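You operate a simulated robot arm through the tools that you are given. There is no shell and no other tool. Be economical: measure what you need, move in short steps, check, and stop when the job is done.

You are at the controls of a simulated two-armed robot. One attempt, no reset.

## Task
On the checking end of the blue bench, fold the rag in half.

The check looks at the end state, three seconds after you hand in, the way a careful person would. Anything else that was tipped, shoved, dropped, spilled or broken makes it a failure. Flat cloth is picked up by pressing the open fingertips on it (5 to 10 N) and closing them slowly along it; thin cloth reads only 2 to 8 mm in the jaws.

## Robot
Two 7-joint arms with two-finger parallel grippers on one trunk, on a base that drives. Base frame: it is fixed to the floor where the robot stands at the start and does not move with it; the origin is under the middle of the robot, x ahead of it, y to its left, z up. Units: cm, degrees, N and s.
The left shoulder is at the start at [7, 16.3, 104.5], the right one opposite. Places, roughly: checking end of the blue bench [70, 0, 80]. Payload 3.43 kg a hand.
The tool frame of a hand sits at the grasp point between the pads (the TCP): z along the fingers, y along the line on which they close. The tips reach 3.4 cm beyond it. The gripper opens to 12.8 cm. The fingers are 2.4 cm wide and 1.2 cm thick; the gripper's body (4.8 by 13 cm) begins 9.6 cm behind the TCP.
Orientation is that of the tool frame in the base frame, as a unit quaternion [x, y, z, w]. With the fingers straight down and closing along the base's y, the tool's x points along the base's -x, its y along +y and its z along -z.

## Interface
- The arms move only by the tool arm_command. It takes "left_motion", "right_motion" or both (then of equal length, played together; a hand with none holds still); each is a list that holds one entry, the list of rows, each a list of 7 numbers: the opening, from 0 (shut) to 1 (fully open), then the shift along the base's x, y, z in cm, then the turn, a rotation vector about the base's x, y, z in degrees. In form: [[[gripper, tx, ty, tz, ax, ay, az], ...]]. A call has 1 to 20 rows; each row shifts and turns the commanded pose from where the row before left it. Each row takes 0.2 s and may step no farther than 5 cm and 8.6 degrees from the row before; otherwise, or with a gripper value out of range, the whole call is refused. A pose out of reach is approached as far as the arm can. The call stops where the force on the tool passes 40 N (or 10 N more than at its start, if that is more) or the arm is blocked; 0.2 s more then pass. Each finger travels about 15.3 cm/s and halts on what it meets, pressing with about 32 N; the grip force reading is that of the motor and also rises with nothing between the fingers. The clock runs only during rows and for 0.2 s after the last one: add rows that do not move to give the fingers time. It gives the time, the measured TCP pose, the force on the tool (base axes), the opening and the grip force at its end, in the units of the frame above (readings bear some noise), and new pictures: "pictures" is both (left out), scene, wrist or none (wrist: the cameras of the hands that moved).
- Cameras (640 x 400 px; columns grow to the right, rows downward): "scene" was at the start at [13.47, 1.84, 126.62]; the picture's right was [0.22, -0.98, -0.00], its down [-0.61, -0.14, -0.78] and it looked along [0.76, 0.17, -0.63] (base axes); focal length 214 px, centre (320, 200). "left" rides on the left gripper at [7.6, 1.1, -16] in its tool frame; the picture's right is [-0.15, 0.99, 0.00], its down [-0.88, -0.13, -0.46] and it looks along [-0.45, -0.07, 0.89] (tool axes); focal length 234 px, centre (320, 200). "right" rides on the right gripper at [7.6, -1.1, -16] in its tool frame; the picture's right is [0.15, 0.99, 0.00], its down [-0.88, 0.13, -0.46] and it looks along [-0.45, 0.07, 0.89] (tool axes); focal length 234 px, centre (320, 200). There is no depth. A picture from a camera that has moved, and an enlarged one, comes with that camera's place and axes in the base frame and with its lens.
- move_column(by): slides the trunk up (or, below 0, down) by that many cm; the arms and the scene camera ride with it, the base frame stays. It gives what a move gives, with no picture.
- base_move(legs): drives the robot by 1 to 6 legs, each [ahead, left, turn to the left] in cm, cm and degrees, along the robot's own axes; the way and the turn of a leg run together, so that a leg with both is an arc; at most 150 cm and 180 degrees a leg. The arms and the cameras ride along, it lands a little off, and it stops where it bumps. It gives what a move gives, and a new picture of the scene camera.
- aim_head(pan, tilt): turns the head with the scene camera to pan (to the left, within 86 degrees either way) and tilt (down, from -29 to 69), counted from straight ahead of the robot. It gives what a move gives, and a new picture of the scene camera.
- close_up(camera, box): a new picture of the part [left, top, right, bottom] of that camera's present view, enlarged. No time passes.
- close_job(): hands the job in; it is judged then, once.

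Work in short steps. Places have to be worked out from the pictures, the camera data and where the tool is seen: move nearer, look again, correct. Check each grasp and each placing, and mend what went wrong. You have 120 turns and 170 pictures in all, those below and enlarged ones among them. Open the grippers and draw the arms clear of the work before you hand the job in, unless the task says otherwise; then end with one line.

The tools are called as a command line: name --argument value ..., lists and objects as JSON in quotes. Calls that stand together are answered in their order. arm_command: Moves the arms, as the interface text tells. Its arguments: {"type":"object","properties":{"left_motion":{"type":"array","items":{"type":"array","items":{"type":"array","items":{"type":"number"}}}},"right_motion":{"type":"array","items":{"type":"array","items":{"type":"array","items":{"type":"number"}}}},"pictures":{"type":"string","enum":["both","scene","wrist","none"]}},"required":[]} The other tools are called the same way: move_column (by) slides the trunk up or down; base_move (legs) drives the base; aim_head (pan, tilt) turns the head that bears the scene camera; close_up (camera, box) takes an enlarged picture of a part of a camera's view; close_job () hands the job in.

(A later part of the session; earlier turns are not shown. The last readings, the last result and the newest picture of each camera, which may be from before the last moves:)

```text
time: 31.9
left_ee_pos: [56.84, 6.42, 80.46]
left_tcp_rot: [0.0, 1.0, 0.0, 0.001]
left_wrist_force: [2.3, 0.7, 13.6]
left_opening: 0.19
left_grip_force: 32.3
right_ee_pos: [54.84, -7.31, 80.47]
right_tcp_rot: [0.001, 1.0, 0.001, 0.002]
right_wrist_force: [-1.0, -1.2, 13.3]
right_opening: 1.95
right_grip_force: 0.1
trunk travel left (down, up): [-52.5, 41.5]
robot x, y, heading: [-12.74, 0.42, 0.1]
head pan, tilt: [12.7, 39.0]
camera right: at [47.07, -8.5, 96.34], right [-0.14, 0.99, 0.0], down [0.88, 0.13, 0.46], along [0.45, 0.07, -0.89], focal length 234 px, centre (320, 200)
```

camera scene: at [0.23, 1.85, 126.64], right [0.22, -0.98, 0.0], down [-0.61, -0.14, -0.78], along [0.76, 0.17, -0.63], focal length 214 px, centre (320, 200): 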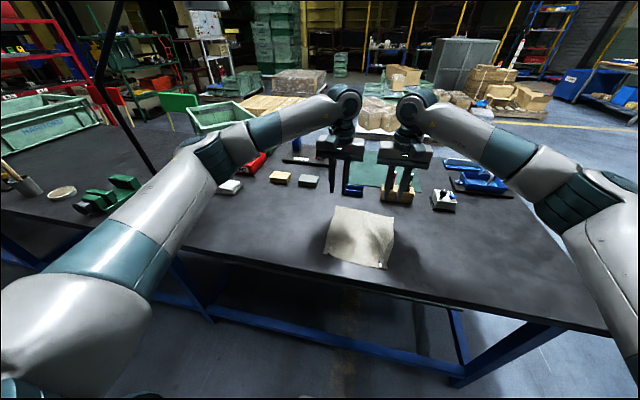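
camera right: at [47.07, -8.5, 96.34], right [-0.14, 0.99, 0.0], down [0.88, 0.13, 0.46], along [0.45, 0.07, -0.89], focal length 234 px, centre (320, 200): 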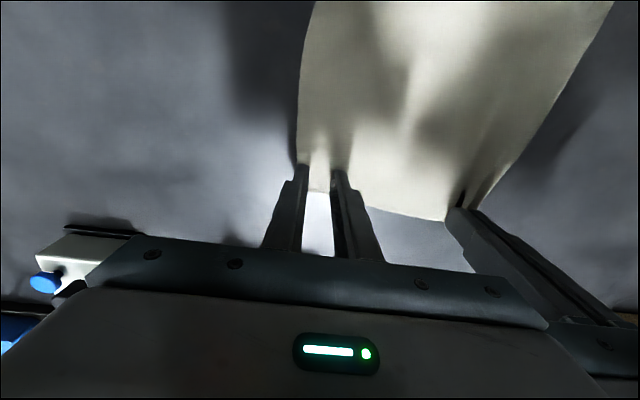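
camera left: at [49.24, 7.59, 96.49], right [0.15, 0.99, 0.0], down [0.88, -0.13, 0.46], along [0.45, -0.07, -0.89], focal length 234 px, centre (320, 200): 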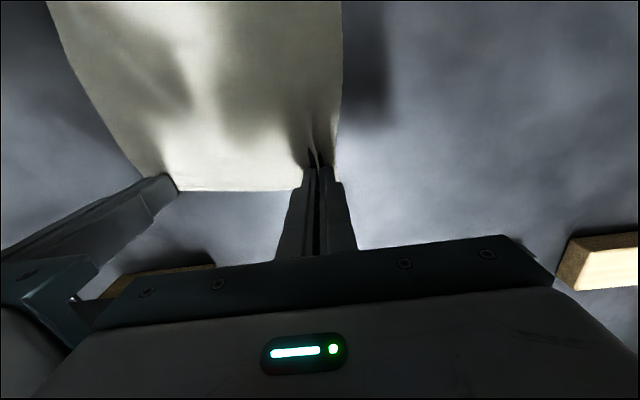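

Now both right fingers sit on cloth with 13 N. Closing slowly.

arm_command --right_motion '[[[0.15, 0, 0, -0.04, 0, 0, 0], [0.14, 0, 0, 0, 0, 0, 0], [0.13, 0, 0, 0, 0, 0, 0], [0.12, 0, 0, 0, 0, 0, 0], [0.11, 0, 0, 0, 0, 0, 0], [0.1, 0, 0, 0, 0, 0, 0], [0.09, 0, 0, 0, 0, 0, 0], [0.08, 0, 0, 0, 0, 0, 0], [0.07, 0, 0, 0, 0, 0, 0], [0.06, 0, 0, 0, 0, 0, 0], [0.05, 0, 0, 0, 0, 0, 0], [0.04, 0, 0, 0, 0, 0, 0], [0.03, 0, 0, 0, 0, 0, 0], [0.02, 0, 0, 0, 0, 0, 0], [0.01, 0, 0, 0, 0, 0, 0], [0, 0, 0, 0, 0, 0, 0], [0, 0, 0, 0, 0, 0, 0], [0, 0, 0, 0, 0, 0, 0]]]' --pictures "wrist"

```text
time: 35.7
left_ee_pos: [56.67, 6.3, 80.62]
left_tcp_rot: [0.001, 1.0, 0.0, 0.001]
left_wrist_force: [-0.7, -11.1, -0.5]
left_opening: 0.19
left_grip_force: 32.1
right_ee_pos: [54.69, -7.37, 80.62]
right_tcp_rot: [0.001, 1.0, 0.0, 0.002]
right_wrist_force: [0.7, 8.7, 28.9]
right_opening: 0.17
right_grip_force: 31.1
trunk travel left (down, up): [-52.5, 41.5]
robot x, y, heading: [-13.04, -0.13, 0.1]
head pan, tilt: [12.7, 39.0]
camera right: at [46.98, -8.47, 96.33], right [-0.15, 0.99, 0.0], down [0.88, 0.13, 0.46], along [0.45, 0.07, -0.89], focal length 234 px, centre (320, 200)
```

right: 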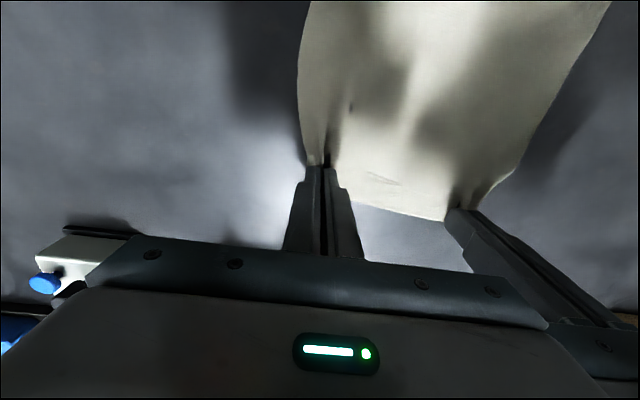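

Both jaws now hold cloth (1.9 and 1.7 mm) with tension across. Lifting together 3 cm to check.

arm_command --left_motion '[[[0, 0, -0.05, 0.5, 0, 0, 0], [0, -0.2, -0.05, 0.7, 0, 0, 0], [0, -0.3, 0, 0.9, 0, 0, 0], [0, -0.5, 0, 0.9, 0, 0, 0], [0, 0, 0, 0, 0, 0, 0]]]' --right_motion '[[[0, 0, 0.05, 0.5, 0, 0, 0], [0, -0.2, 0.05, 0.7, 0, 0, 0], [0, -0.3, 0, 0.9, 0, 0, 0], [0, -0.5, 0, 0.9, 0, 0, 0], [0, 0, 0, 0, 0, 0, 0]]]' --pictures "both"

close_up --camera "scene" --box '[290, 160, 450, 280]'

```text
time: 36.9
left_ee_pos: [56.0, 6.32, 83.45]
left_tcp_rot: [0.0, 1.0, 0.0, -0.001]
left_wrist_force: [-0.3, -7.7, 0.1]
left_opening: 0.17
left_grip_force: 31.8
right_ee_pos: [53.89, -7.34, 83.13]
right_tcp_rot: [0.001, 1.0, 0.0, 0.0]
right_wrist_force: [-0.1, 8.8, 0.7]
right_opening: 0.16
right_grip_force: 32.4
trunk travel left (down, up): [-52.5, 41.5]
robot x, y, heading: [-12.93, 0.16, 0.1]
head pan, tilt: [12.7, 39.0]
camera scene: at [0.37, 1.84, 126.62], right [0.22, -0.98, 0.0], down [-0.61, -0.14, -0.78], along [0.76, 0.17, -0.63], focal length 214 px, centre (320, 200)
camera right: at [46.27, -8.46, 99.04], right [-0.14, 0.99, 0.0], down [0.88, 0.13, 0.46], along [0.45, 0.07, -0.89], focal length 234 px, centre (320, 200)
camera left: at [48.51, 7.45, 99.37], right [0.15, 0.99, 0.0], down [0.88, -0.13, 0.45], along [0.45, -0.07, -0.89], focal length 234 px, centre (320, 200)
```

scene: 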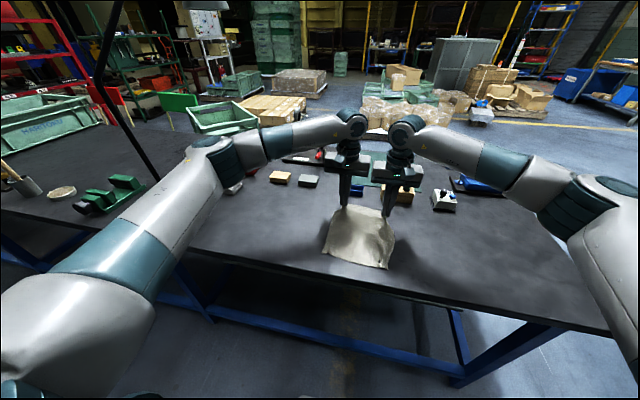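
right: 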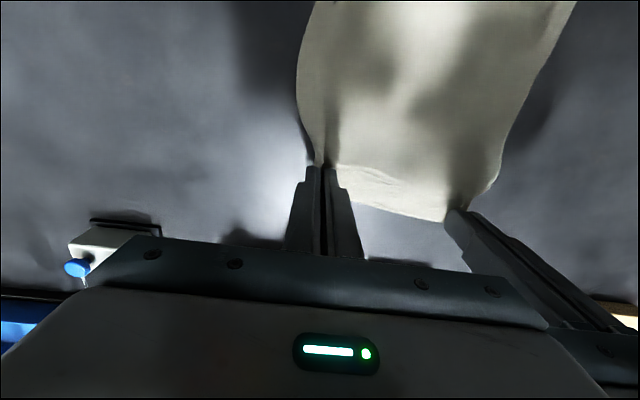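
left: 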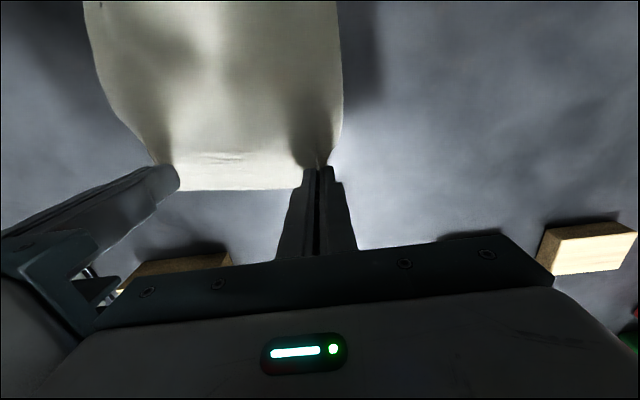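

```text
3.33 times, centred on (370, 220) of scene
camera zoom: at [0.37, 1.84, 126.62], right [0.22, -0.98, 0.0], down [-0.61, -0.14, -0.78], along [0.76, 0.17, -0.63], focal length 715 px, centre (153, 133)
```

zoom: 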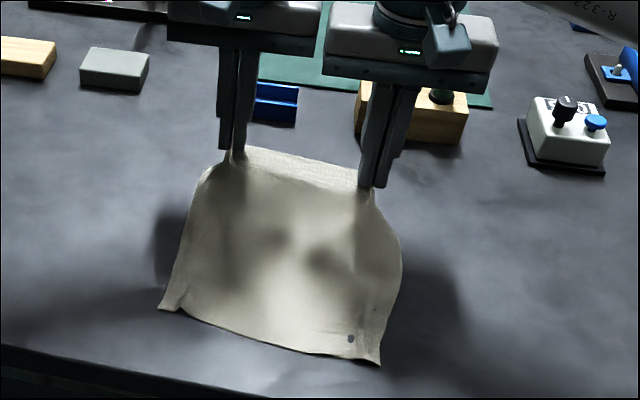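

Both corners are firmly held. Now the first half of the fold: a slow arc up and towards me, tilting the fingers forward on the way.

arm_command --left_motion '[[[0, -1, 0, 1.25, 0, 0, 0], [0, -1, 0, 1.25, 0, 0, 0], [0, -1.45, 0, 1, 0, -3.5, 0], [0, -1.45, 0, 1, 0, -3.5, 0], [0, -1.45, 0, 0.45, 0, -3.5, 0], [0, -1.45, 0, 0.45, 0, -3.5, 0], [0, -1.45, 0, 0.2, 0, -3.5, 0], [0, -1.45, 0, 0.2, 0, -3.5, 0], [0, 0, 0, 0, 0, 0, 0]]]' --right_motion '[[[0, -1, 0, 1.25, 0, 0, 0], [0, -1, 0, 1.25, 0, 0, 0], [0, -1.45, 0, 1, 0, -3.5, 0], [0, -1.45, 0, 1, 0, -3.5, 0], [0, -1.45, 0, 0.45, 0, -3.5, 0], [0, -1.45, 0, 0.45, 0, -3.5, 0], [0, -1.45, 0, 0.2, 0, -3.5, 0], [0, -1.45, 0, 0.2, 0, -3.5, 0], [0, 0, 0, 0, 0, 0, 0]]]' --pictures "both"

close_up --camera "scene" --box '[290, 160, 450, 280]'

```text
time: 38.9
left_ee_pos: [45.3, 6.32, 89.19]
left_tcp_rot: [0.0, 0.983, 0.0, 0.182]
left_wrist_force: [-0.9, -6.1, -0.1]
left_opening: 0.19
left_grip_force: 31.7
right_ee_pos: [43.31, -7.25, 88.83]
right_tcp_rot: [0.001, 0.983, 0.0, 0.182]
right_wrist_force: [0.0, 5.9, -1.0]
right_opening: 0.18
right_grip_force: 32.0
trunk travel left (down, up): [-52.5, 41.5]
robot x, y, heading: [-12.99, 0.0, -0.1]
head pan, tilt: [12.7, 39.0]
camera scene: at [0.41, 1.83, 126.61], right [0.22, -0.98, 0.0], down [-0.61, -0.14, -0.78], along [0.76, 0.17, -0.63], focal length 214 px, centre (320, 200)
camera right: at [30.4, -8.36, 101.03], right [-0.14, 0.99, -0.05], down [0.66, 0.13, 0.74], along [0.74, 0.07, -0.67], focal length 234 px, centre (320, 200)
camera left: at [32.57, 7.44, 101.42], right [0.14, 0.99, 0.05], down [0.66, -0.13, 0.74], along [0.74, -0.07, -0.67], focal length 234 px, centre (320, 200)
```

scene: 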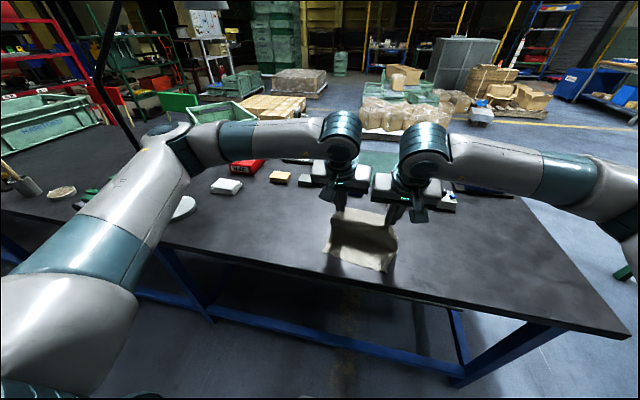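
right: 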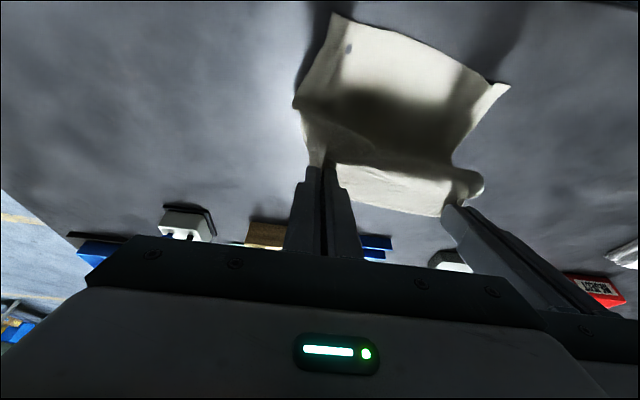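
left: 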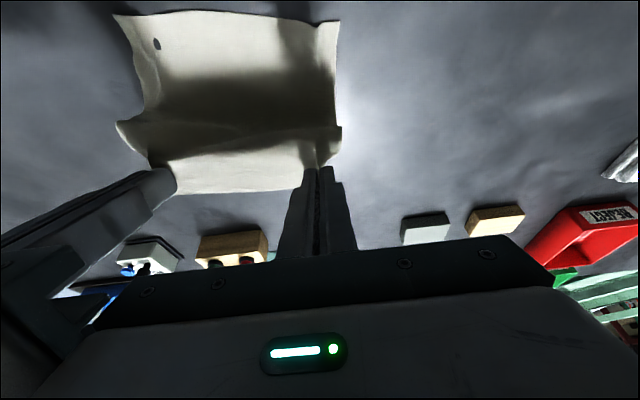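

```text
3.33 times, centred on (370, 220) of scene
camera zoom: at [0.41, 1.83, 126.61], right [0.22, -0.98, 0.0], down [-0.61, -0.14, -0.78], along [0.76, 0.17, -0.63], focal length 715 px, centre (153, 133)
```

zoom: 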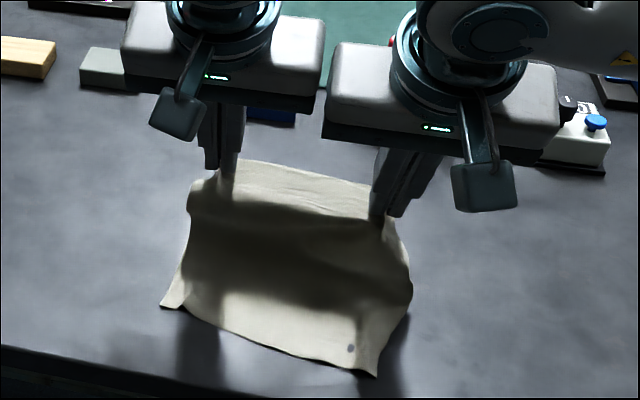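

The fold is forming well. Second half of the arc: onward and down with more tilt, stopping a few cm above the cloth.

arm_command --left_motion '[[[0, -1.45, 0.05, -0.35, 0, -3.5, 0], [0, -1.45, 0.05, -0.35, 0, -3.5, 0], [0, -1.2, 0.05, -0.7, 0, -3.5, 0], [0, -1.2, 0.05, -0.7, 0, -3.5, 0], [0, -1, 0.05, -1.05, 0, -3.5, 0], [0, -1, 0.05, -1.05, 0, -3.5, 0], [0, -0.8, 0.05, -1, 0, -1.5, 0], [0, -0.6, 0.05, -1, 0, -1.5, 0], [0, 0, 0, 0, 0, 0, 0]]]' --right_motion '[[[0, -1.4, 0.05, -0.35, 0, -3.5, 0], [0, -1.4, 0.05, -0.35, 0, -3.5, 0], [0, -1.1, 0.05, -0.7, 0, -3.5, 0], [0, -1.1, 0.05, -0.7, 0, -3.5, 0], [0, -0.9, 0.05, -1.05, 0, -3.5, 0], [0, -0.9, 0.05, -1.05, 0, -3.5, 0], [0, -0.7, 0.05, -1, 0, -1.5, 0], [0, -0.5, 0.05, -0.8, 0, -1.5, 0], [0, 0, 0, 0, 0, 0, 0]]]' --pictures "both"

close_up --camera "scene" --box '[290, 160, 450, 280]'

```text
time: 40.9
left_ee_pos: [36.49, 6.61, 83.07]
left_tcp_rot: [0.0, 0.924, 0.001, 0.383]
left_wrist_force: [0.0, -0.5, -0.4]
left_opening: 0.14
left_grip_force: 31.7
right_ee_pos: [35.89, -6.45, 82.94]
right_tcp_rot: [0.001, 0.924, 0.0, 0.383]
right_wrist_force: [-0.3, 0.4, 0.3]
right_opening: 0.2
right_grip_force: 32.4
right hand out of reach, approached as far as the arm can: row 7, 8
trunk travel left (down, up): [-52.5, 41.5]
robot x, y, heading: [-13.01, -0.13, 0.0]
head pan, tilt: [12.7, 39.0]
camera scene: at [0.33, 1.82, 126.62], right [0.22, -0.98, 0.0], down [-0.61, -0.14, -0.78], along [0.76, 0.17, -0.63], focal length 214 px, centre (320, 200)
camera right: at [19.21, -7.55, 88.75], right [-0.1, 0.99, -0.1], down [0.3, 0.13, 0.94], along [0.95, 0.06, -0.31], focal length 234 px, centre (320, 200)
camera left: at [19.86, 7.78, 89.05], right [0.1, 0.99, 0.1], down [0.3, -0.13, 0.94], along [0.95, -0.07, -0.31], focal length 234 px, centre (320, 200)
```

scene: 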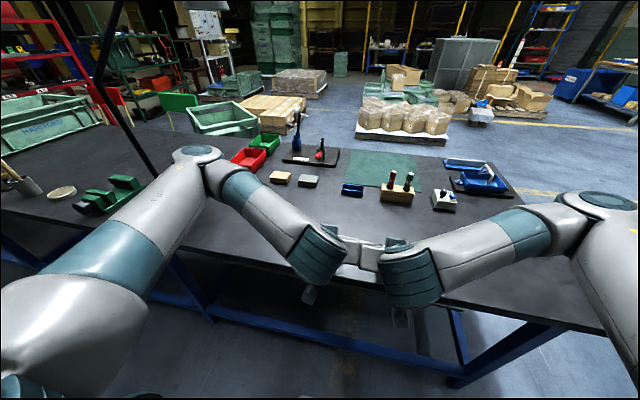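
right: 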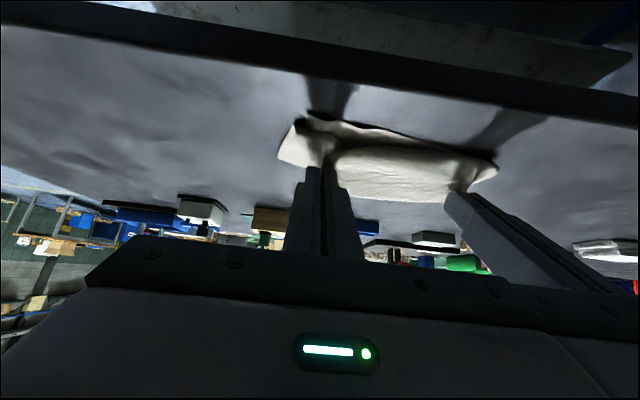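
left: 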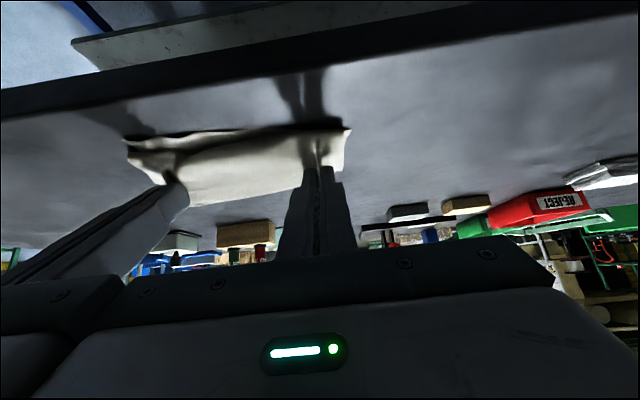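

```text
3.33 times, centred on (370, 220) of scene
camera zoom: at [0.33, 1.82, 126.62], right [0.22, -0.98, 0.0], down [-0.61, -0.14, -0.78], along [0.76, 0.17, -0.63], focal length 715 px, centre (153, 133)
```

zoom: 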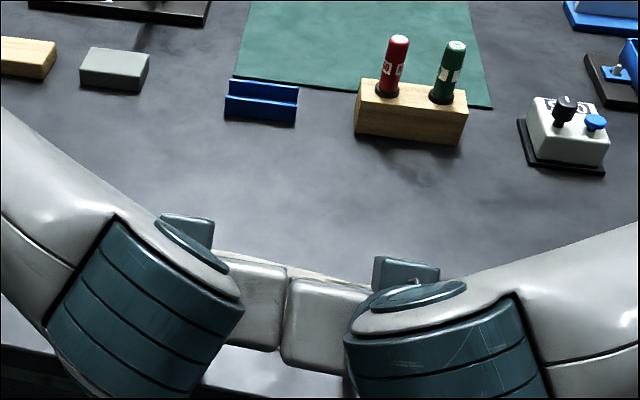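

The fold hangs neatly, but the right arm is at its inner reach limit. I move the hands forward and up 7 cm, then back the base by 8 cm, which restores the fold position with room to spare.

arm_command --left_motion '[[[0, 1.5, 0.1, 1, 0, 0, 0], [0, 1.8, 0.1, 1, 0, 0, 0], [0, 1.8, 0, 0.5, 0, 0, 0], [0, 1.8, 0, 0.3, 0, 0, 0], [0, 0, 0, 0, 0, 0, 0]]]' --right_motion '[[[0, 1.5, -0.2, 1, 0, 0, 0], [0, 1.8, -0.2, 1, 0, 0, 0], [0, 1.8, 0, 0.5, 0, 0, 0], [0, 1.8, 0, 0.3, 0, 0, 0], [0, 0, 0, 0, 0, 0, 0]]]' --pictures "none"

base_move --legs '[[-8, 0, 0]]'

```text
time: 42.1
left_ee_pos: [43.45, 6.94, 86.0]
left_tcp_rot: [0.0, 0.924, 0.0, 0.383]
left_wrist_force: [-0.7, -6.3, 1.2]
left_opening: 0.19
left_grip_force: 32.5
right_ee_pos: [42.65, -6.56, 85.68]
right_tcp_rot: [0.001, 0.924, 0.001, 0.383]
right_wrist_force: [0.0, 6.6, 0.5]
right_opening: 0.16
right_grip_force: 31.3
trunk travel left (down, up): [-52.5, 41.5]
robot x, y, heading: [-13.08, -0.23, -0.5]
head pan, tilt: [12.7, 39.0]
```

```text
time: 43.1
left_ee_pos: [35.35, 6.92, 86.01]
left_tcp_rot: [0.0, 0.924, 0.0, 0.383]
left_wrist_force: [0.0, -6.9, 1.1]
left_opening: 0.17
left_grip_force: 31.9
right_ee_pos: [34.77, -6.58, 85.67]
right_tcp_rot: [-0.001, 0.924, 0.001, 0.383]
right_wrist_force: [-0.3, 7.3, 0.3]
right_opening: 0.16
right_grip_force: 31.9
trunk travel left (down, up): [-52.5, 41.5]
robot x, y, heading: [-21.0, 0.02, 0.0]
head pan, tilt: [12.7, 39.0]
camera scene: at [-7.71, 1.85, 126.64], right [0.22, -0.98, 0.0], down [-0.61, -0.14, -0.78], along [0.76, 0.17, -0.63], focal length 214 px, centre (320, 200)
```

scene: 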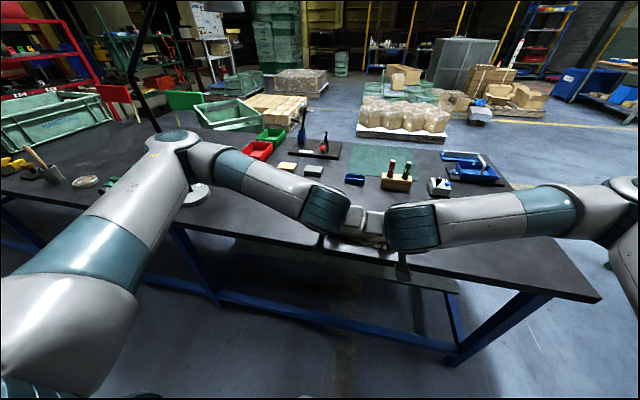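

Reach is fine now; the tips are at x≈37.5, z≈83.5. Lowering 4 cm and checking.

arm_command --left_motion '[[[0, 0, 0, -1, 0, 0, 0], [0, 0, 0, -1, 0, 0, 0], [0, 0, 0, -1, 0, 0, 0], [0, 0, 0, -1, 0, 0, 0], [0, 0, 0, 0, 0, 0, 0]]]' --right_motion '[[[0, 0, 0, -1, 0, 0, 0], [0, 0, 0, -1, 0, 0, 0], [0, 0, 0, -1, 0, 0, 0], [0, 0, 0, -0.8, 0, 0, 0], [0, 0, 0, 0, 0, 0, 0]]]' --pictures "wrist"

close_up --camera "scene" --box '[280, 170, 440, 290]'

```text
time: 44.4
left_ee_pos: [35.44, 7.05, 81.82]
left_tcp_rot: [0.0, 0.924, 0.0, 0.383]
left_wrist_force: [1.2, -5.1, 1.9]
left_opening: 0.18
left_grip_force: 31.7
right_ee_pos: [34.86, -6.63, 81.85]
right_tcp_rot: [0.0, 0.924, 0.001, 0.383]
right_wrist_force: [-0.3, 5.9, -0.2]
right_opening: 0.17
right_grip_force: 31.9
trunk travel left (down, up): [-52.5, 41.5]
robot x, y, heading: [-21.33, 0.31, -0.0]
head pan, tilt: [12.7, 39.0]
camera right: at [18.07, -7.68, 87.7], right [-0.1, 0.99, -0.1], down [0.3, 0.13, 0.95], along [0.95, 0.07, -0.31], focal length 234 px, centre (320, 200)
camera left: at [18.92, 8.11, 87.91], right [0.1, 0.99, 0.1], down [0.3, -0.13, 0.94], along [0.95, -0.07, -0.31], focal length 234 px, centre (320, 200)
```

right: 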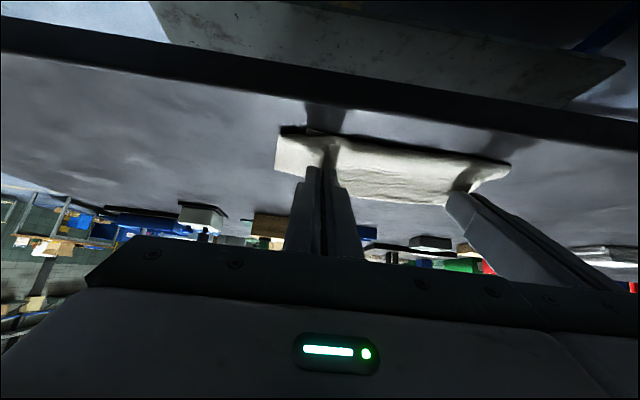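
left: 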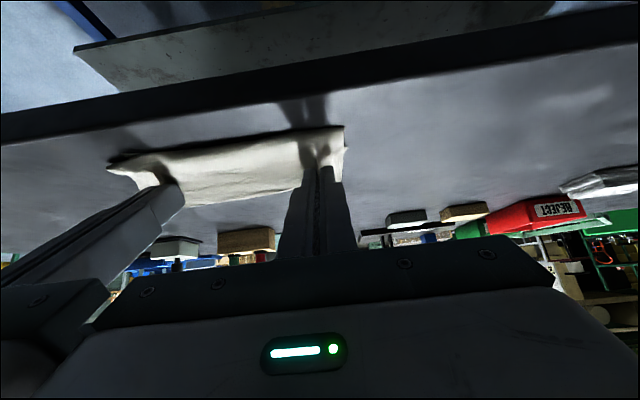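

```text
3.33 times, centred on (360, 230) of scene
camera zoom: at [-7.58, 1.85, 126.62], right [0.22, -0.98, 0.0], down [-0.61, -0.14, -0.78], along [0.76, 0.17, -0.63], focal length 715 px, centre (187, 100)
```

zoom: 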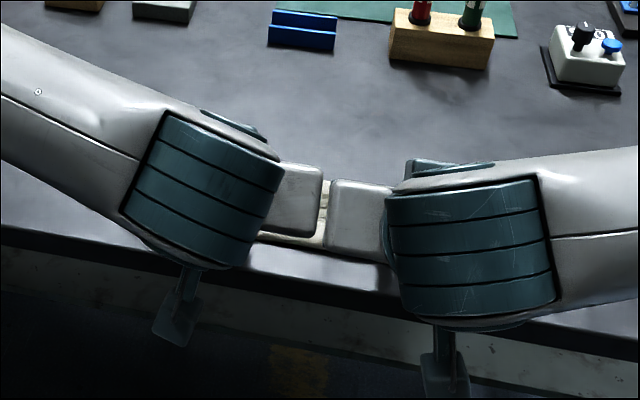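

The edges line up. Lowering the last cm with a slight pull back, then feel contact.

arm_command --left_motion '[[[0, -0.2, 0, -0.4, 0, 0, 0], [0, 0, 0, -0.3, 0, 0, 0], [0, 0, 0, -0.2, 0, 0, 0], [0, 0, 0, 0, 0, 0, 0]]]' --right_motion '[[[0, -0.5, 0, -0.4, 0, 0, 0], [0, 0, 0, -0.3, 0, 0, 0], [0, 0, 0, -0.2, 0, 0, 0], [0, 0, 0, 0, 0, 0, 0]]]' --pictures "wrist"

```text
time: 45.4
left_ee_pos: [35.47, 7.09, 80.99]
left_tcp_rot: [0.0, 0.924, 0.0, 0.382]
left_wrist_force: [0.1, -7.4, -0.1]
left_opening: 0.17
left_grip_force: 32.2
right_ee_pos: [34.18, -6.68, 80.99]
right_tcp_rot: [0.0, 0.924, 0.001, 0.383]
right_wrist_force: [0.6, 7.8, -0.1]
right_opening: 0.18
right_grip_force: 32.2
trunk travel left (down, up): [-52.5, 41.5]
robot x, y, heading: [-20.96, 0.11, 0.2]
head pan, tilt: [12.7, 39.0]
camera right: at [17.51, -7.71, 86.78], right [-0.1, 0.99, -0.1], down [0.3, 0.13, 0.95], along [0.95, 0.07, -0.31], focal length 234 px, centre (320, 200)
camera left: at [18.75, 8.15, 86.97], right [0.1, 0.99, 0.1], down [0.3, -0.13, 0.94], along [0.95, -0.07, -0.31], focal length 234 px, centre (320, 200)
```

right: 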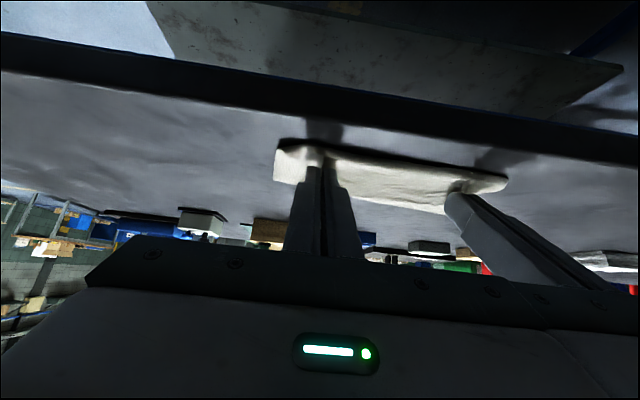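
left: 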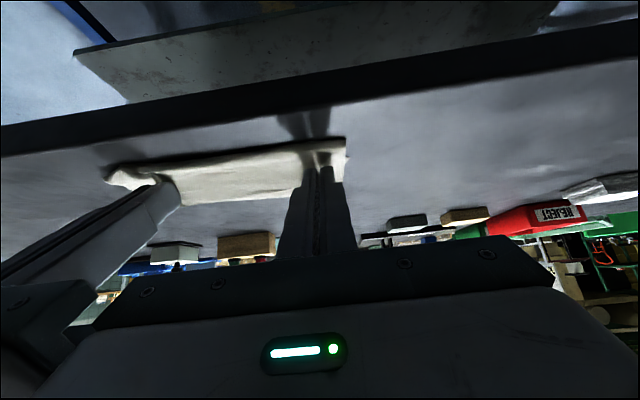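

Not touching yet; lower 0.4 more, then open slowly and withdraw along the fingers.

arm_command --left_motion '[[[0, 0, 0, -0.2, 0, 0, 0], [0, 0, 0, -0.2, 0, 0, 0], [0, 0, 0, 0, 0, 0, 0], [0.02, 0, 0, 0, 0, 0, 0], [0.04, 0, 0, 0, 0, 0, 0], [0.06, 0, 0, 0, 0, 0, 0], [0.09, 0, 0, 0, 0, 0, 0], [0.12, 0, 0, 0, 0, 0, 0], [0.15, 0, 0, 0, 0, 0, 0], [0.15, -0.4, 0, 0.5, 0, 0, 0], [0.15, -0.7, 0, 0.8, 0, 0, 0], [0.15, -1.2, 0, 1.5, 0, 0, 0], [0.15, -1, 0, 3, 0, 0, 0], [0.15, 0, 0, 0, 0, 0, 0]]]' --right_motion '[[[0, 0, 0, -0.2, 0, 0, 0], [0, 0, 0, -0.2, 0, 0, 0], [0, 0, 0, 0, 0, 0, 0], [0.02, 0, 0, 0, 0, 0, 0], [0.04, 0, 0, 0, 0, 0, 0], [0.06, 0, 0, 0, 0, 0, 0], [0.09, 0, 0, 0, 0, 0, 0], [0.12, 0, 0, 0, 0, 0, 0], [0.15, 0, 0, 0, 0, 0, 0], [0.15, -0.4, 0, 0.5, 0, 0, 0], [0.15, -0.7, 0, 0.8, 0, 0, 0], [0.15, -1.2, 0, 1.5, 0, 0, 0], [0.15, -1, 0, 3, 0, 0, 0], [0.15, 0, 0, 0, 0, 0, 0]]]' --pictures "wrist"

```text
time: 48.4
left_ee_pos: [32.07, 7.19, 86.31]
left_tcp_rot: [0.0, 0.924, 0.0, 0.382]
left_wrist_force: [0.3, 0.8, -0.4]
left_opening: 1.9
left_grip_force: 0.0
right_ee_pos: [31.17, -6.62, 86.31]
right_tcp_rot: [0.0, 0.924, 0.001, 0.383]
right_wrist_force: [0.2, 1.0, -0.5]
right_opening: 1.92
right_grip_force: 0.0
trunk travel left (down, up): [-52.5, 41.5]
robot x, y, heading: [-20.65, -0.03, -0.2]
head pan, tilt: [12.7, 39.0]
camera right: at [14.41, -7.73, 92.18], right [-0.1, 0.99, -0.1], down [0.3, 0.13, 0.94], along [0.95, 0.07, -0.31], focal length 234 px, centre (320, 200)
camera left: at [15.47, 8.28, 92.26], right [0.1, 0.99, 0.1], down [0.3, -0.13, 0.94], along [0.95, -0.07, -0.31], focal length 234 px, centre (320, 200)
```

right: 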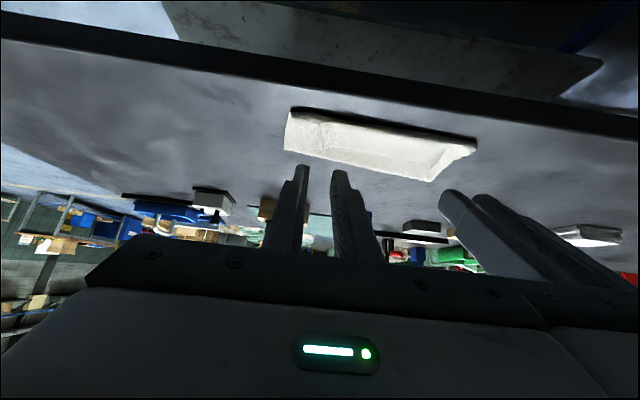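
left: 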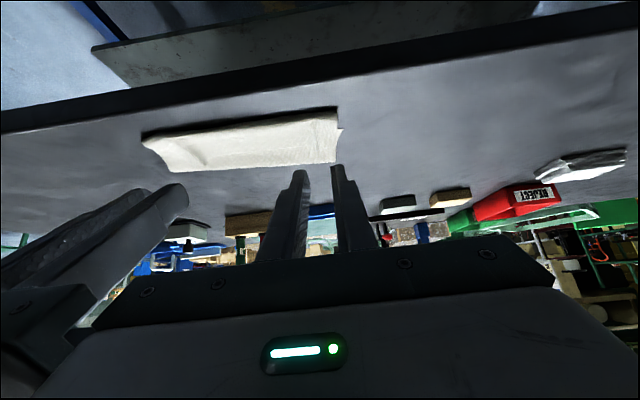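

Released cleanly and folded. I raise the hands, bring them upright and spread them to see the result from above.

arm_command --left_motion '[[[0.15, 0, 1, 3, 0, 7.5, 0], [0.15, 0.5, 2, 2, 0, 7.5, 0], [0.15, 1, 3, 1, 0, 7.5, 0], [0.15, 1, 3, 1, 0, 7.5, 0], [0.15, 2, 3, 0, 0, 7.5, 0], [0.15, 2, 3, 0, 0, 7.5, 0], [0.15, 0, 0, 0, 0, 0, 0]]]' --right_motion '[[[0.15, 0, -1, 3, 0, 7.5, 0], [0.15, 0.5, -2, 2, 0, 7.5, 0], [0.15, 1, -3, 1, 0, 7.5, 0], [0.15, 1, -3, 1, 0, 7.5, 0], [0.15, 2, -3, 0, 0, 7.5, 0], [0.15, 2, -3, 0, 0, 7.5, 0], [0.15, 0, 0, 0, 0, 0, 0]]]' --pictures "both"

close_up --camera "scene" --box '[280, 160, 440, 280]'

```text
time: 50.0
left_ee_pos: [38.37, 22.07, 93.47]
left_tcp_rot: [0.0, 1.0, 0.0, -0.001]
left_wrist_force: [-0.3, -0.2, 0.6]
left_opening: 1.93
left_grip_force: 0.1
right_ee_pos: [37.45, -21.58, 93.38]
right_tcp_rot: [0.0, 1.0, 0.001, 0.0]
right_wrist_force: [-0.1, -0.2, 0.7]
right_opening: 1.92
right_grip_force: 0.1
trunk travel left (down, up): [-52.5, 41.5]
robot x, y, heading: [-21.0, -0.2, -0.1]
head pan, tilt: [12.7, 39.0]
camera scene: at [-7.69, 1.85, 126.64], right [0.22, -0.98, 0.0], down [-0.61, -0.14, -0.78], along [0.76, 0.17, -0.63], focal length 214 px, centre (320, 200)
camera right: at [29.86, -22.74, 109.15], right [-0.15, 0.99, 0.0], down [0.88, 0.13, 0.46], along [0.45, 0.07, -0.89], focal length 234 px, centre (320, 200)
camera left: at [30.93, 23.27, 109.46], right [0.15, 0.99, 0.0], down [0.88, -0.13, 0.45], along [0.45, -0.07, -0.89], focal length 234 px, centre (320, 200)
```

scene: 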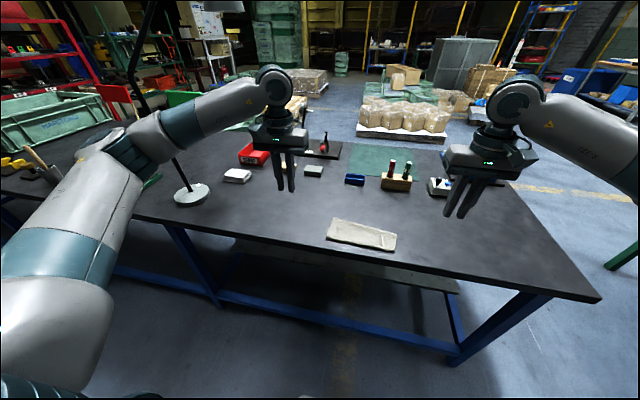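
right: 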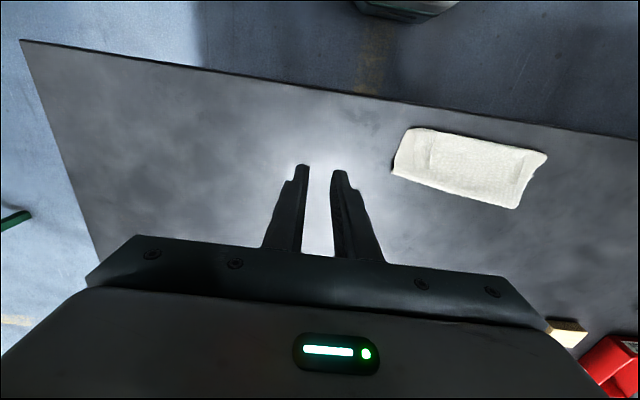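
left: 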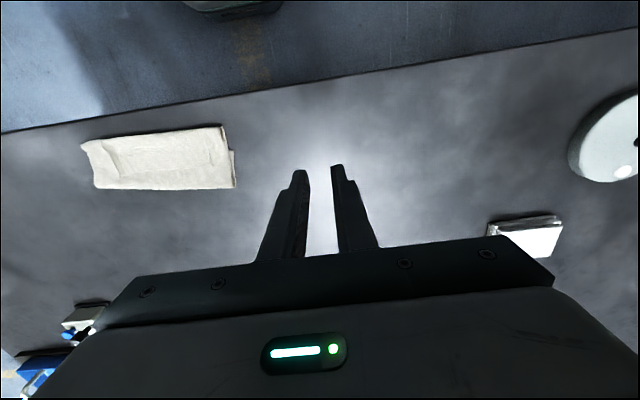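

```text
3.33 times, centred on (360, 220) of scene
camera zoom: at [-7.69, 1.85, 126.64], right [0.22, -0.98, 0.0], down [-0.61, -0.14, -0.78], along [0.76, 0.17, -0.63], focal length 715 px, centre (187, 133)
```

zoom: 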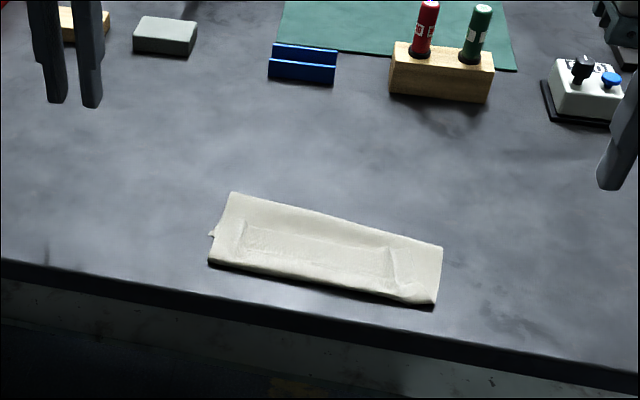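

The rag is neatly folded; I'll check the edges at close range from both wrist cameras.

close_up --camera "left" --box '[70, 100, 262, 220]'

close_up --camera "right" --box '[375, 110, 567, 230]'

```text
3.33 times, centred on (166, 160) of left
camera zoom: at [30.93, 23.27, 109.46], right [0.15, 0.99, 0.0], down [0.88, -0.13, 0.45], along [0.45, -0.07, -0.89], focal length 781 px, centre (833, 333)
```

zoom: 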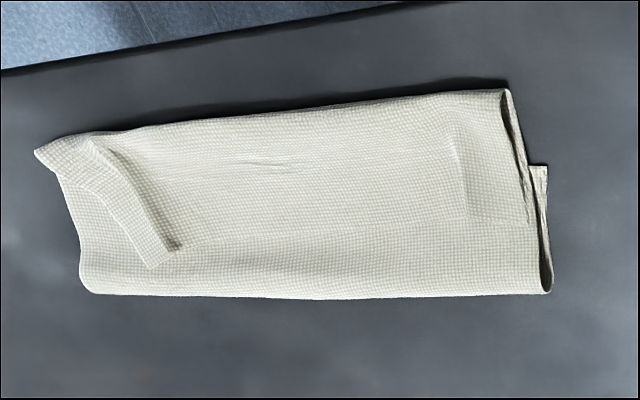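

```text
3.33 times, centred on (471, 170) of right
camera zoom: at [29.86, -22.74, 109.15], right [-0.15, 0.99, 0.0], down [0.88, 0.13, 0.46], along [0.45, 0.07, -0.89], focal length 781 px, centre (-183, 300)
```

zoom: 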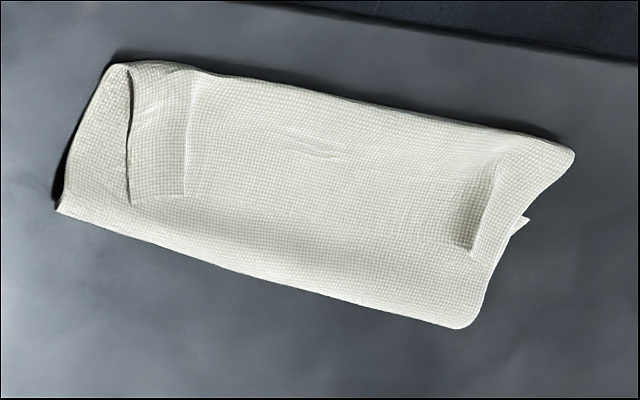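

Close-ups show the depth is only 8.6 cm, with a 5 cm flap turned back on top (raw edge at x≈39.5): this isn't a clean half fold, as my descent let the cloth bulge. I'll regrip the flap edge and redo the arc taut. First hover over the old pinch ridges.

arm_command --left_motion '[[[0.2, 0, -3, -1, 0, 0, 0], [0.2, 0, -3, -1, 0, 0, 0], [0.2, 0, -3, -1, 0, 0, 0], [0.2, 0, -3, -1.5, 0, 0, 0], [0.2, 0, -3, -1.5, 0, 0, 0], [0.2, 0, 0, 0, 0, 0, 0]]]' --right_motion '[[[0.2, 0, 3, -1, 0, 0, 0], [0.2, 0, 3, -1, 0, 0, 0], [0.2, 0.1, 3, -1, 0, 0, 0], [0.2, 0.2, 3, -1.5, 0, 0, 0], [0.2, 0.2, 3, -1.5, 0, 0, 0], [0.2, 0, 0, 0, 0, 0, 0]]]' --pictures "none"

close_up --camera "left" --box '[100, 60, 420, 260]'

close_up --camera "right" --box '[240, 60, 560, 260]'

```text
time: 51.4
left_ee_pos: [38.49, 7.21, 87.18]
left_tcp_rot: [0.0, 1.0, -0.001, 0.001]
left_wrist_force: [-0.5, -0.3, -0.1]
left_opening: 2.56
left_grip_force: 0.0
right_ee_pos: [37.9, -6.62, 87.31]
right_tcp_rot: [0.001, 1.0, 0.001, 0.0]
right_wrist_force: [-0.3, 0.6, 0.0]
right_opening: 2.54
right_grip_force: 0.1
trunk travel left (down, up): [-52.5, 41.5]
robot x, y, heading: [-21.49, -0.05, 0.0]
head pan, tilt: [12.7, 39.0]
```

```text
2.00 times, centred on (260, 160) of left
camera zoom: at [30.94, 8.34, 103.32], right [0.15, 0.99, 0.0], down [0.88, -0.13, 0.46], along [0.45, -0.07, -0.89], focal length 468 px, centre (440, 280)
```

zoom: 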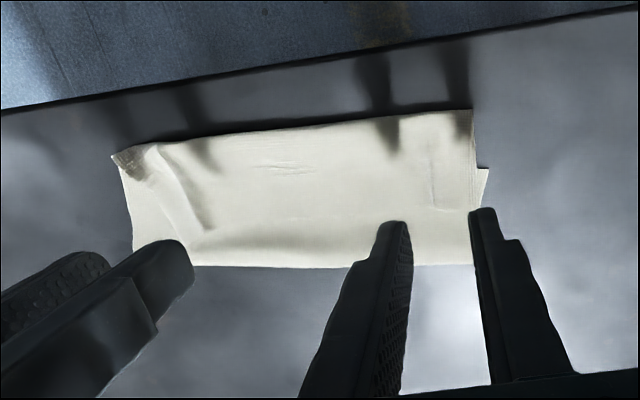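

```text
2.00 times, centred on (400, 160) of right
camera zoom: at [30.23, -7.62, 103.22], right [-0.15, 0.99, 0.0], down [0.88, 0.13, 0.46], along [0.45, 0.07, -0.89], focal length 468 px, centre (160, 280)
```

zoom: 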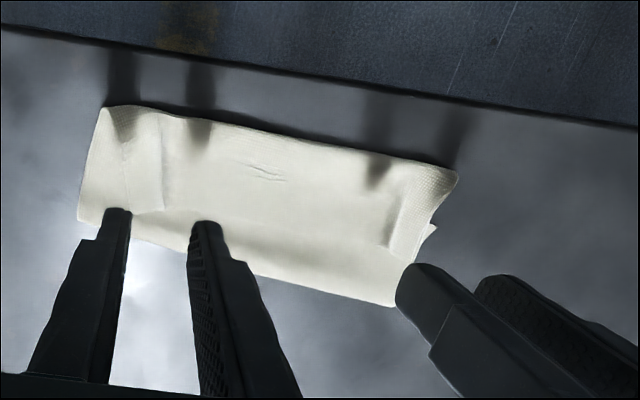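

The raw flap edge runs at x≈39.4 (left) to 38.5 (right). I shift the fingers fully onto the flap and descend close to it.

arm_command --left_motion '[[[0.19, -0.3, -0.1, -2, 0, 0, 0], [0.19, 0, 0, -2, 0, 0, 0], [0.19, 0, 0, -1.6, 0, 0, 0], [0.19, 0, 0, -0.2, 0, 0, 0], [0.19, 0, 0, 0, 0, 0, 0]]]' --right_motion '[[[0.17, -0.5, 0.1, -2, 0, 0, 0], [0.17, 0, 0, -2, 0, 0, 0], [0.17, 0, 0, -1.7, 0, 0, 0], [0.17, 0, 0, -0.2, 0, 0, 0], [0.17, 0, 0, 0, 0, 0, 0]]]' --pictures "wrist"

```text
time: 52.5
left_ee_pos: [38.3, 6.86, 81.69]
left_tcp_rot: [0.0, 1.0, 0.0, 0.0]
left_wrist_force: [-0.4, 0.2, 0.1]
left_opening: 2.41
left_grip_force: 0.0
right_ee_pos: [37.47, -6.49, 81.4]
right_tcp_rot: [0.0, 1.0, 0.001, 0.0]
right_wrist_force: [-0.1, -0.1, 0.1]
right_opening: 2.18
right_grip_force: 0.1
trunk travel left (down, up): [-52.5, 41.5]
robot x, y, heading: [-21.04, 0.31, -0.2]
head pan, tilt: [12.7, 39.0]
camera right: at [29.85, -7.57, 97.29], right [-0.15, 0.99, 0.0], down [0.88, 0.13, 0.46], along [0.45, 0.07, -0.89], focal length 234 px, centre (320, 200)
camera left: at [30.76, 8.08, 97.61], right [0.15, 0.99, 0.0], down [0.88, -0.13, 0.46], along [0.45, -0.07, -0.89], focal length 234 px, centre (320, 200)
```

right: 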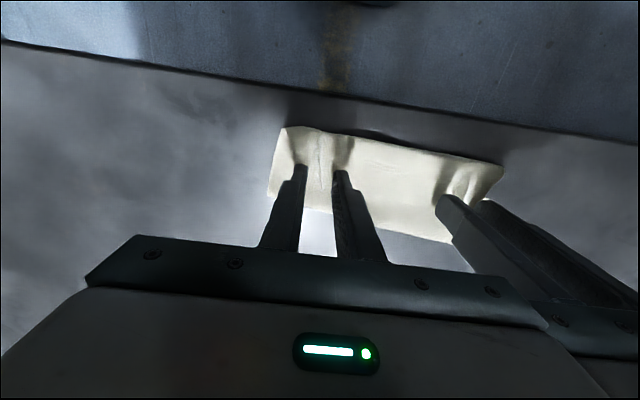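
left: 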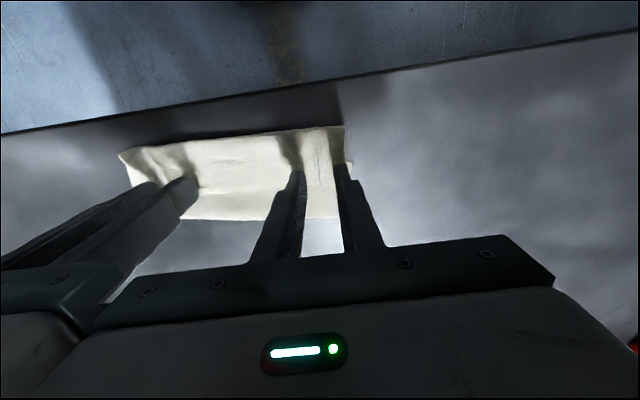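

Over the flap. Lowering in small steps until light contact.

arm_command --left_motion '[[[0.19, 0, 0, -0.3, 0, 0, 0], [0.19, 0, 0, -0.2, 0, 0, 0], [0.19, 0, 0, -0.2, 0, 0, 0], [0.19, 0, 0, 0, 0, 0, 0]]]' --right_motion '[[[0.17, 0, 0, -0.2, 0, 0, 0], [0.17, 0, 0, -0.2, 0, 0, 0], [0.17, 0, 0, -0.1, 0, 0, 0], [0.17, 0, 0, 0, 0, 0, 0]]]' --pictures "none"

```text
time: 53.5
left_ee_pos: [38.31, 6.86, 80.98]
left_tcp_rot: [0.0, 1.0, 0.0, 0.001]
left_wrist_force: [-0.5, 0.3, 1.0]
left_opening: 2.41
left_grip_force: 0.0
right_ee_pos: [37.47, -6.54, 80.96]
right_tcp_rot: [0.0, 1.0, 0.0, 0.0]
right_wrist_force: [1.2, 0.0, -0.1]
right_opening: 2.19
right_grip_force: 0.0
trunk travel left (down, up): [-52.5, 41.5]
robot x, y, heading: [-20.92, 0.02, 0.3]
head pan, tilt: [12.7, 39.0]
```

arm_command --left_motion '[[[0.19, 0, 0, -0.1, 0, 0, 0], [0.19, 0, 0, -0.1, 0, 0, 0], [0.19, 0, 0, 0, 0, 0, 0]]]' --right_motion '[[[0.17, 0, 0, -0.1, 0, 0, 0], [0.17, 0, 0, -0.1, 0, 0, 0], [0.17, 0, 0, 0, 0, 0, 0]]]' --pictures "none"

```text
time: 54.4
left_ee_pos: [38.26, 6.77, 80.77]
left_tcp_rot: [0.0, 1.0, 0.0, 0.0]
left_wrist_force: [-0.1, -0.7, -0.8]
left_opening: 2.42
left_grip_force: 0.1
right_ee_pos: [37.57, -6.51, 80.84]
right_tcp_rot: [0.0, 1.0, 0.001, 0.0]
right_wrist_force: [0.7, -0.7, -0.3]
right_opening: 2.16
right_grip_force: 0.0
trunk travel left (down, up): [-52.5, 41.5]
robot x, y, heading: [-20.91, -0.01, -0.1]
head pan, tilt: [12.7, 39.0]
```

Still no contact; another 0.2 cm.

arm_command --left_motion '[[[0.19, 0, 0, -0.1, 0, 0, 0], [0.19, 0, 0, -0.1, 0, 0, 0], [0.19, 0, 0, 0, 0, 0, 0]]]' --right_motion '[[[0.17, 0, 0, -0.1, 0, 0, 0], [0.17, 0, 0, -0.1, 0, 0, 0], [0.17, 0, 0, 0, 0, 0, 0]]]' --pictures "none"

```text
time: 55.1
left_ee_pos: [38.23, 6.87, 80.65]
left_tcp_rot: [-0.001, 1.0, 0.0, 0.001]
left_wrist_force: [1.2, 0.0, 8.3]
left_opening: 2.41
left_grip_force: 0.0
right_ee_pos: [37.52, -6.54, 80.69]
right_tcp_rot: [0.001, 1.0, 0.001, 0.001]
right_wrist_force: [-1.0, 0.1, 0.9]
right_opening: 2.15
right_grip_force: 0.0
trunk travel left (down, up): [-52.5, 41.5]
robot x, y, heading: [-21.06, -0.25, 0.2]
head pan, tilt: [12.7, 39.0]
```

Left presses 8 N. Right lowered 0.1 more, then both close slowly.

arm_command --left_motion '[[[0.19, 0, 0, 0, 0, 0, 0], [0.175, 0, 0, 0, 0, 0, 0], [0.16, 0, 0, 0, 0, 0, 0], [0.145, 0, 0, 0, 0, 0, 0], [0.13, 0, 0, 0, 0, 0, 0], [0.115, 0, 0, 0, 0, 0, 0], [0.1, 0, 0, 0, 0, 0, 0], [0.085, 0, 0, 0, 0, 0, 0], [0.07, 0, 0, 0, 0, 0, 0], [0.055, 0, 0, 0, 0, 0, 0], [0.04, 0, 0, 0, 0, 0, 0], [0.025, 0, 0, 0, 0, 0, 0], [0.01, 0, 0, 0, 0, 0, 0], [0, 0, 0, 0, 0, 0, 0], [0, 0, 0, 0, 0, 0, 0]]]' --right_motion '[[[0.17, 0, 0, -0.12, 0, 0, 0], [0.16, 0, 0, 0, 0, 0, 0], [0.15, 0, 0, 0, 0, 0, 0], [0.135, 0, 0, 0, 0, 0, 0], [0.12, 0, 0, 0, 0, 0, 0], [0.11, 0, 0, 0, 0, 0, 0], [0.095, 0, 0, 0, 0, 0, 0], [0.08, 0, 0, 0, 0, 0, 0], [0.065, 0, 0, 0, 0, 0, 0], [0.05, 0, 0, 0, 0, 0, 0], [0.035, 0, 0, 0, 0, 0, 0], [0.02, 0, 0, 0, 0, 0, 0], [0.01, 0, 0, 0, 0, 0, 0], [0, 0, 0, 0, 0, 0, 0], [0, 0, 0, 0, 0, 0, 0]]]' --pictures "wrist"

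```text
time: 58.4
left_ee_pos: [38.15, 6.85, 80.5]
left_tcp_rot: [0.0, 1.0, 0.0, 0.001]
left_wrist_force: [0.7, -1.0, 11.4]
left_opening: 0.17
left_grip_force: 31.5
right_ee_pos: [37.35, -6.55, 80.58]
right_tcp_rot: [0.0, 1.0, 0.001, 0.001]
right_wrist_force: [-0.2, 2.2, 6.1]
right_opening: 0.17
right_grip_force: 31.6
trunk travel left (down, up): [-52.5, 41.5]
robot x, y, heading: [-21.16, -0.12, -0.0]
head pan, tilt: [12.7, 39.0]
camera right: at [29.79, -7.6, 96.44], right [-0.15, 0.99, 0.0], down [0.88, 0.13, 0.46], along [0.45, 0.07, -0.89], focal length 234 px, centre (320, 200)
camera left: at [30.61, 8.01, 96.59], right [0.15, 0.99, 0.0], down [0.88, -0.13, 0.46], along [0.45, -0.07, -0.89], focal length 234 px, centre (320, 200)
```

right: 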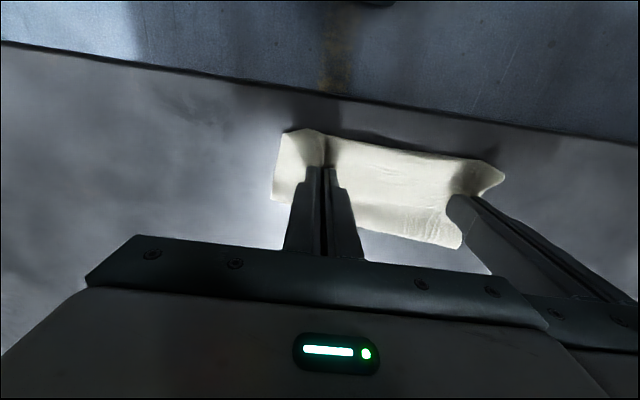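
left: 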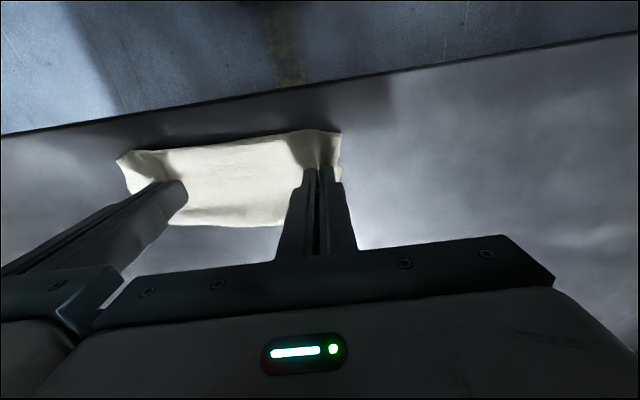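

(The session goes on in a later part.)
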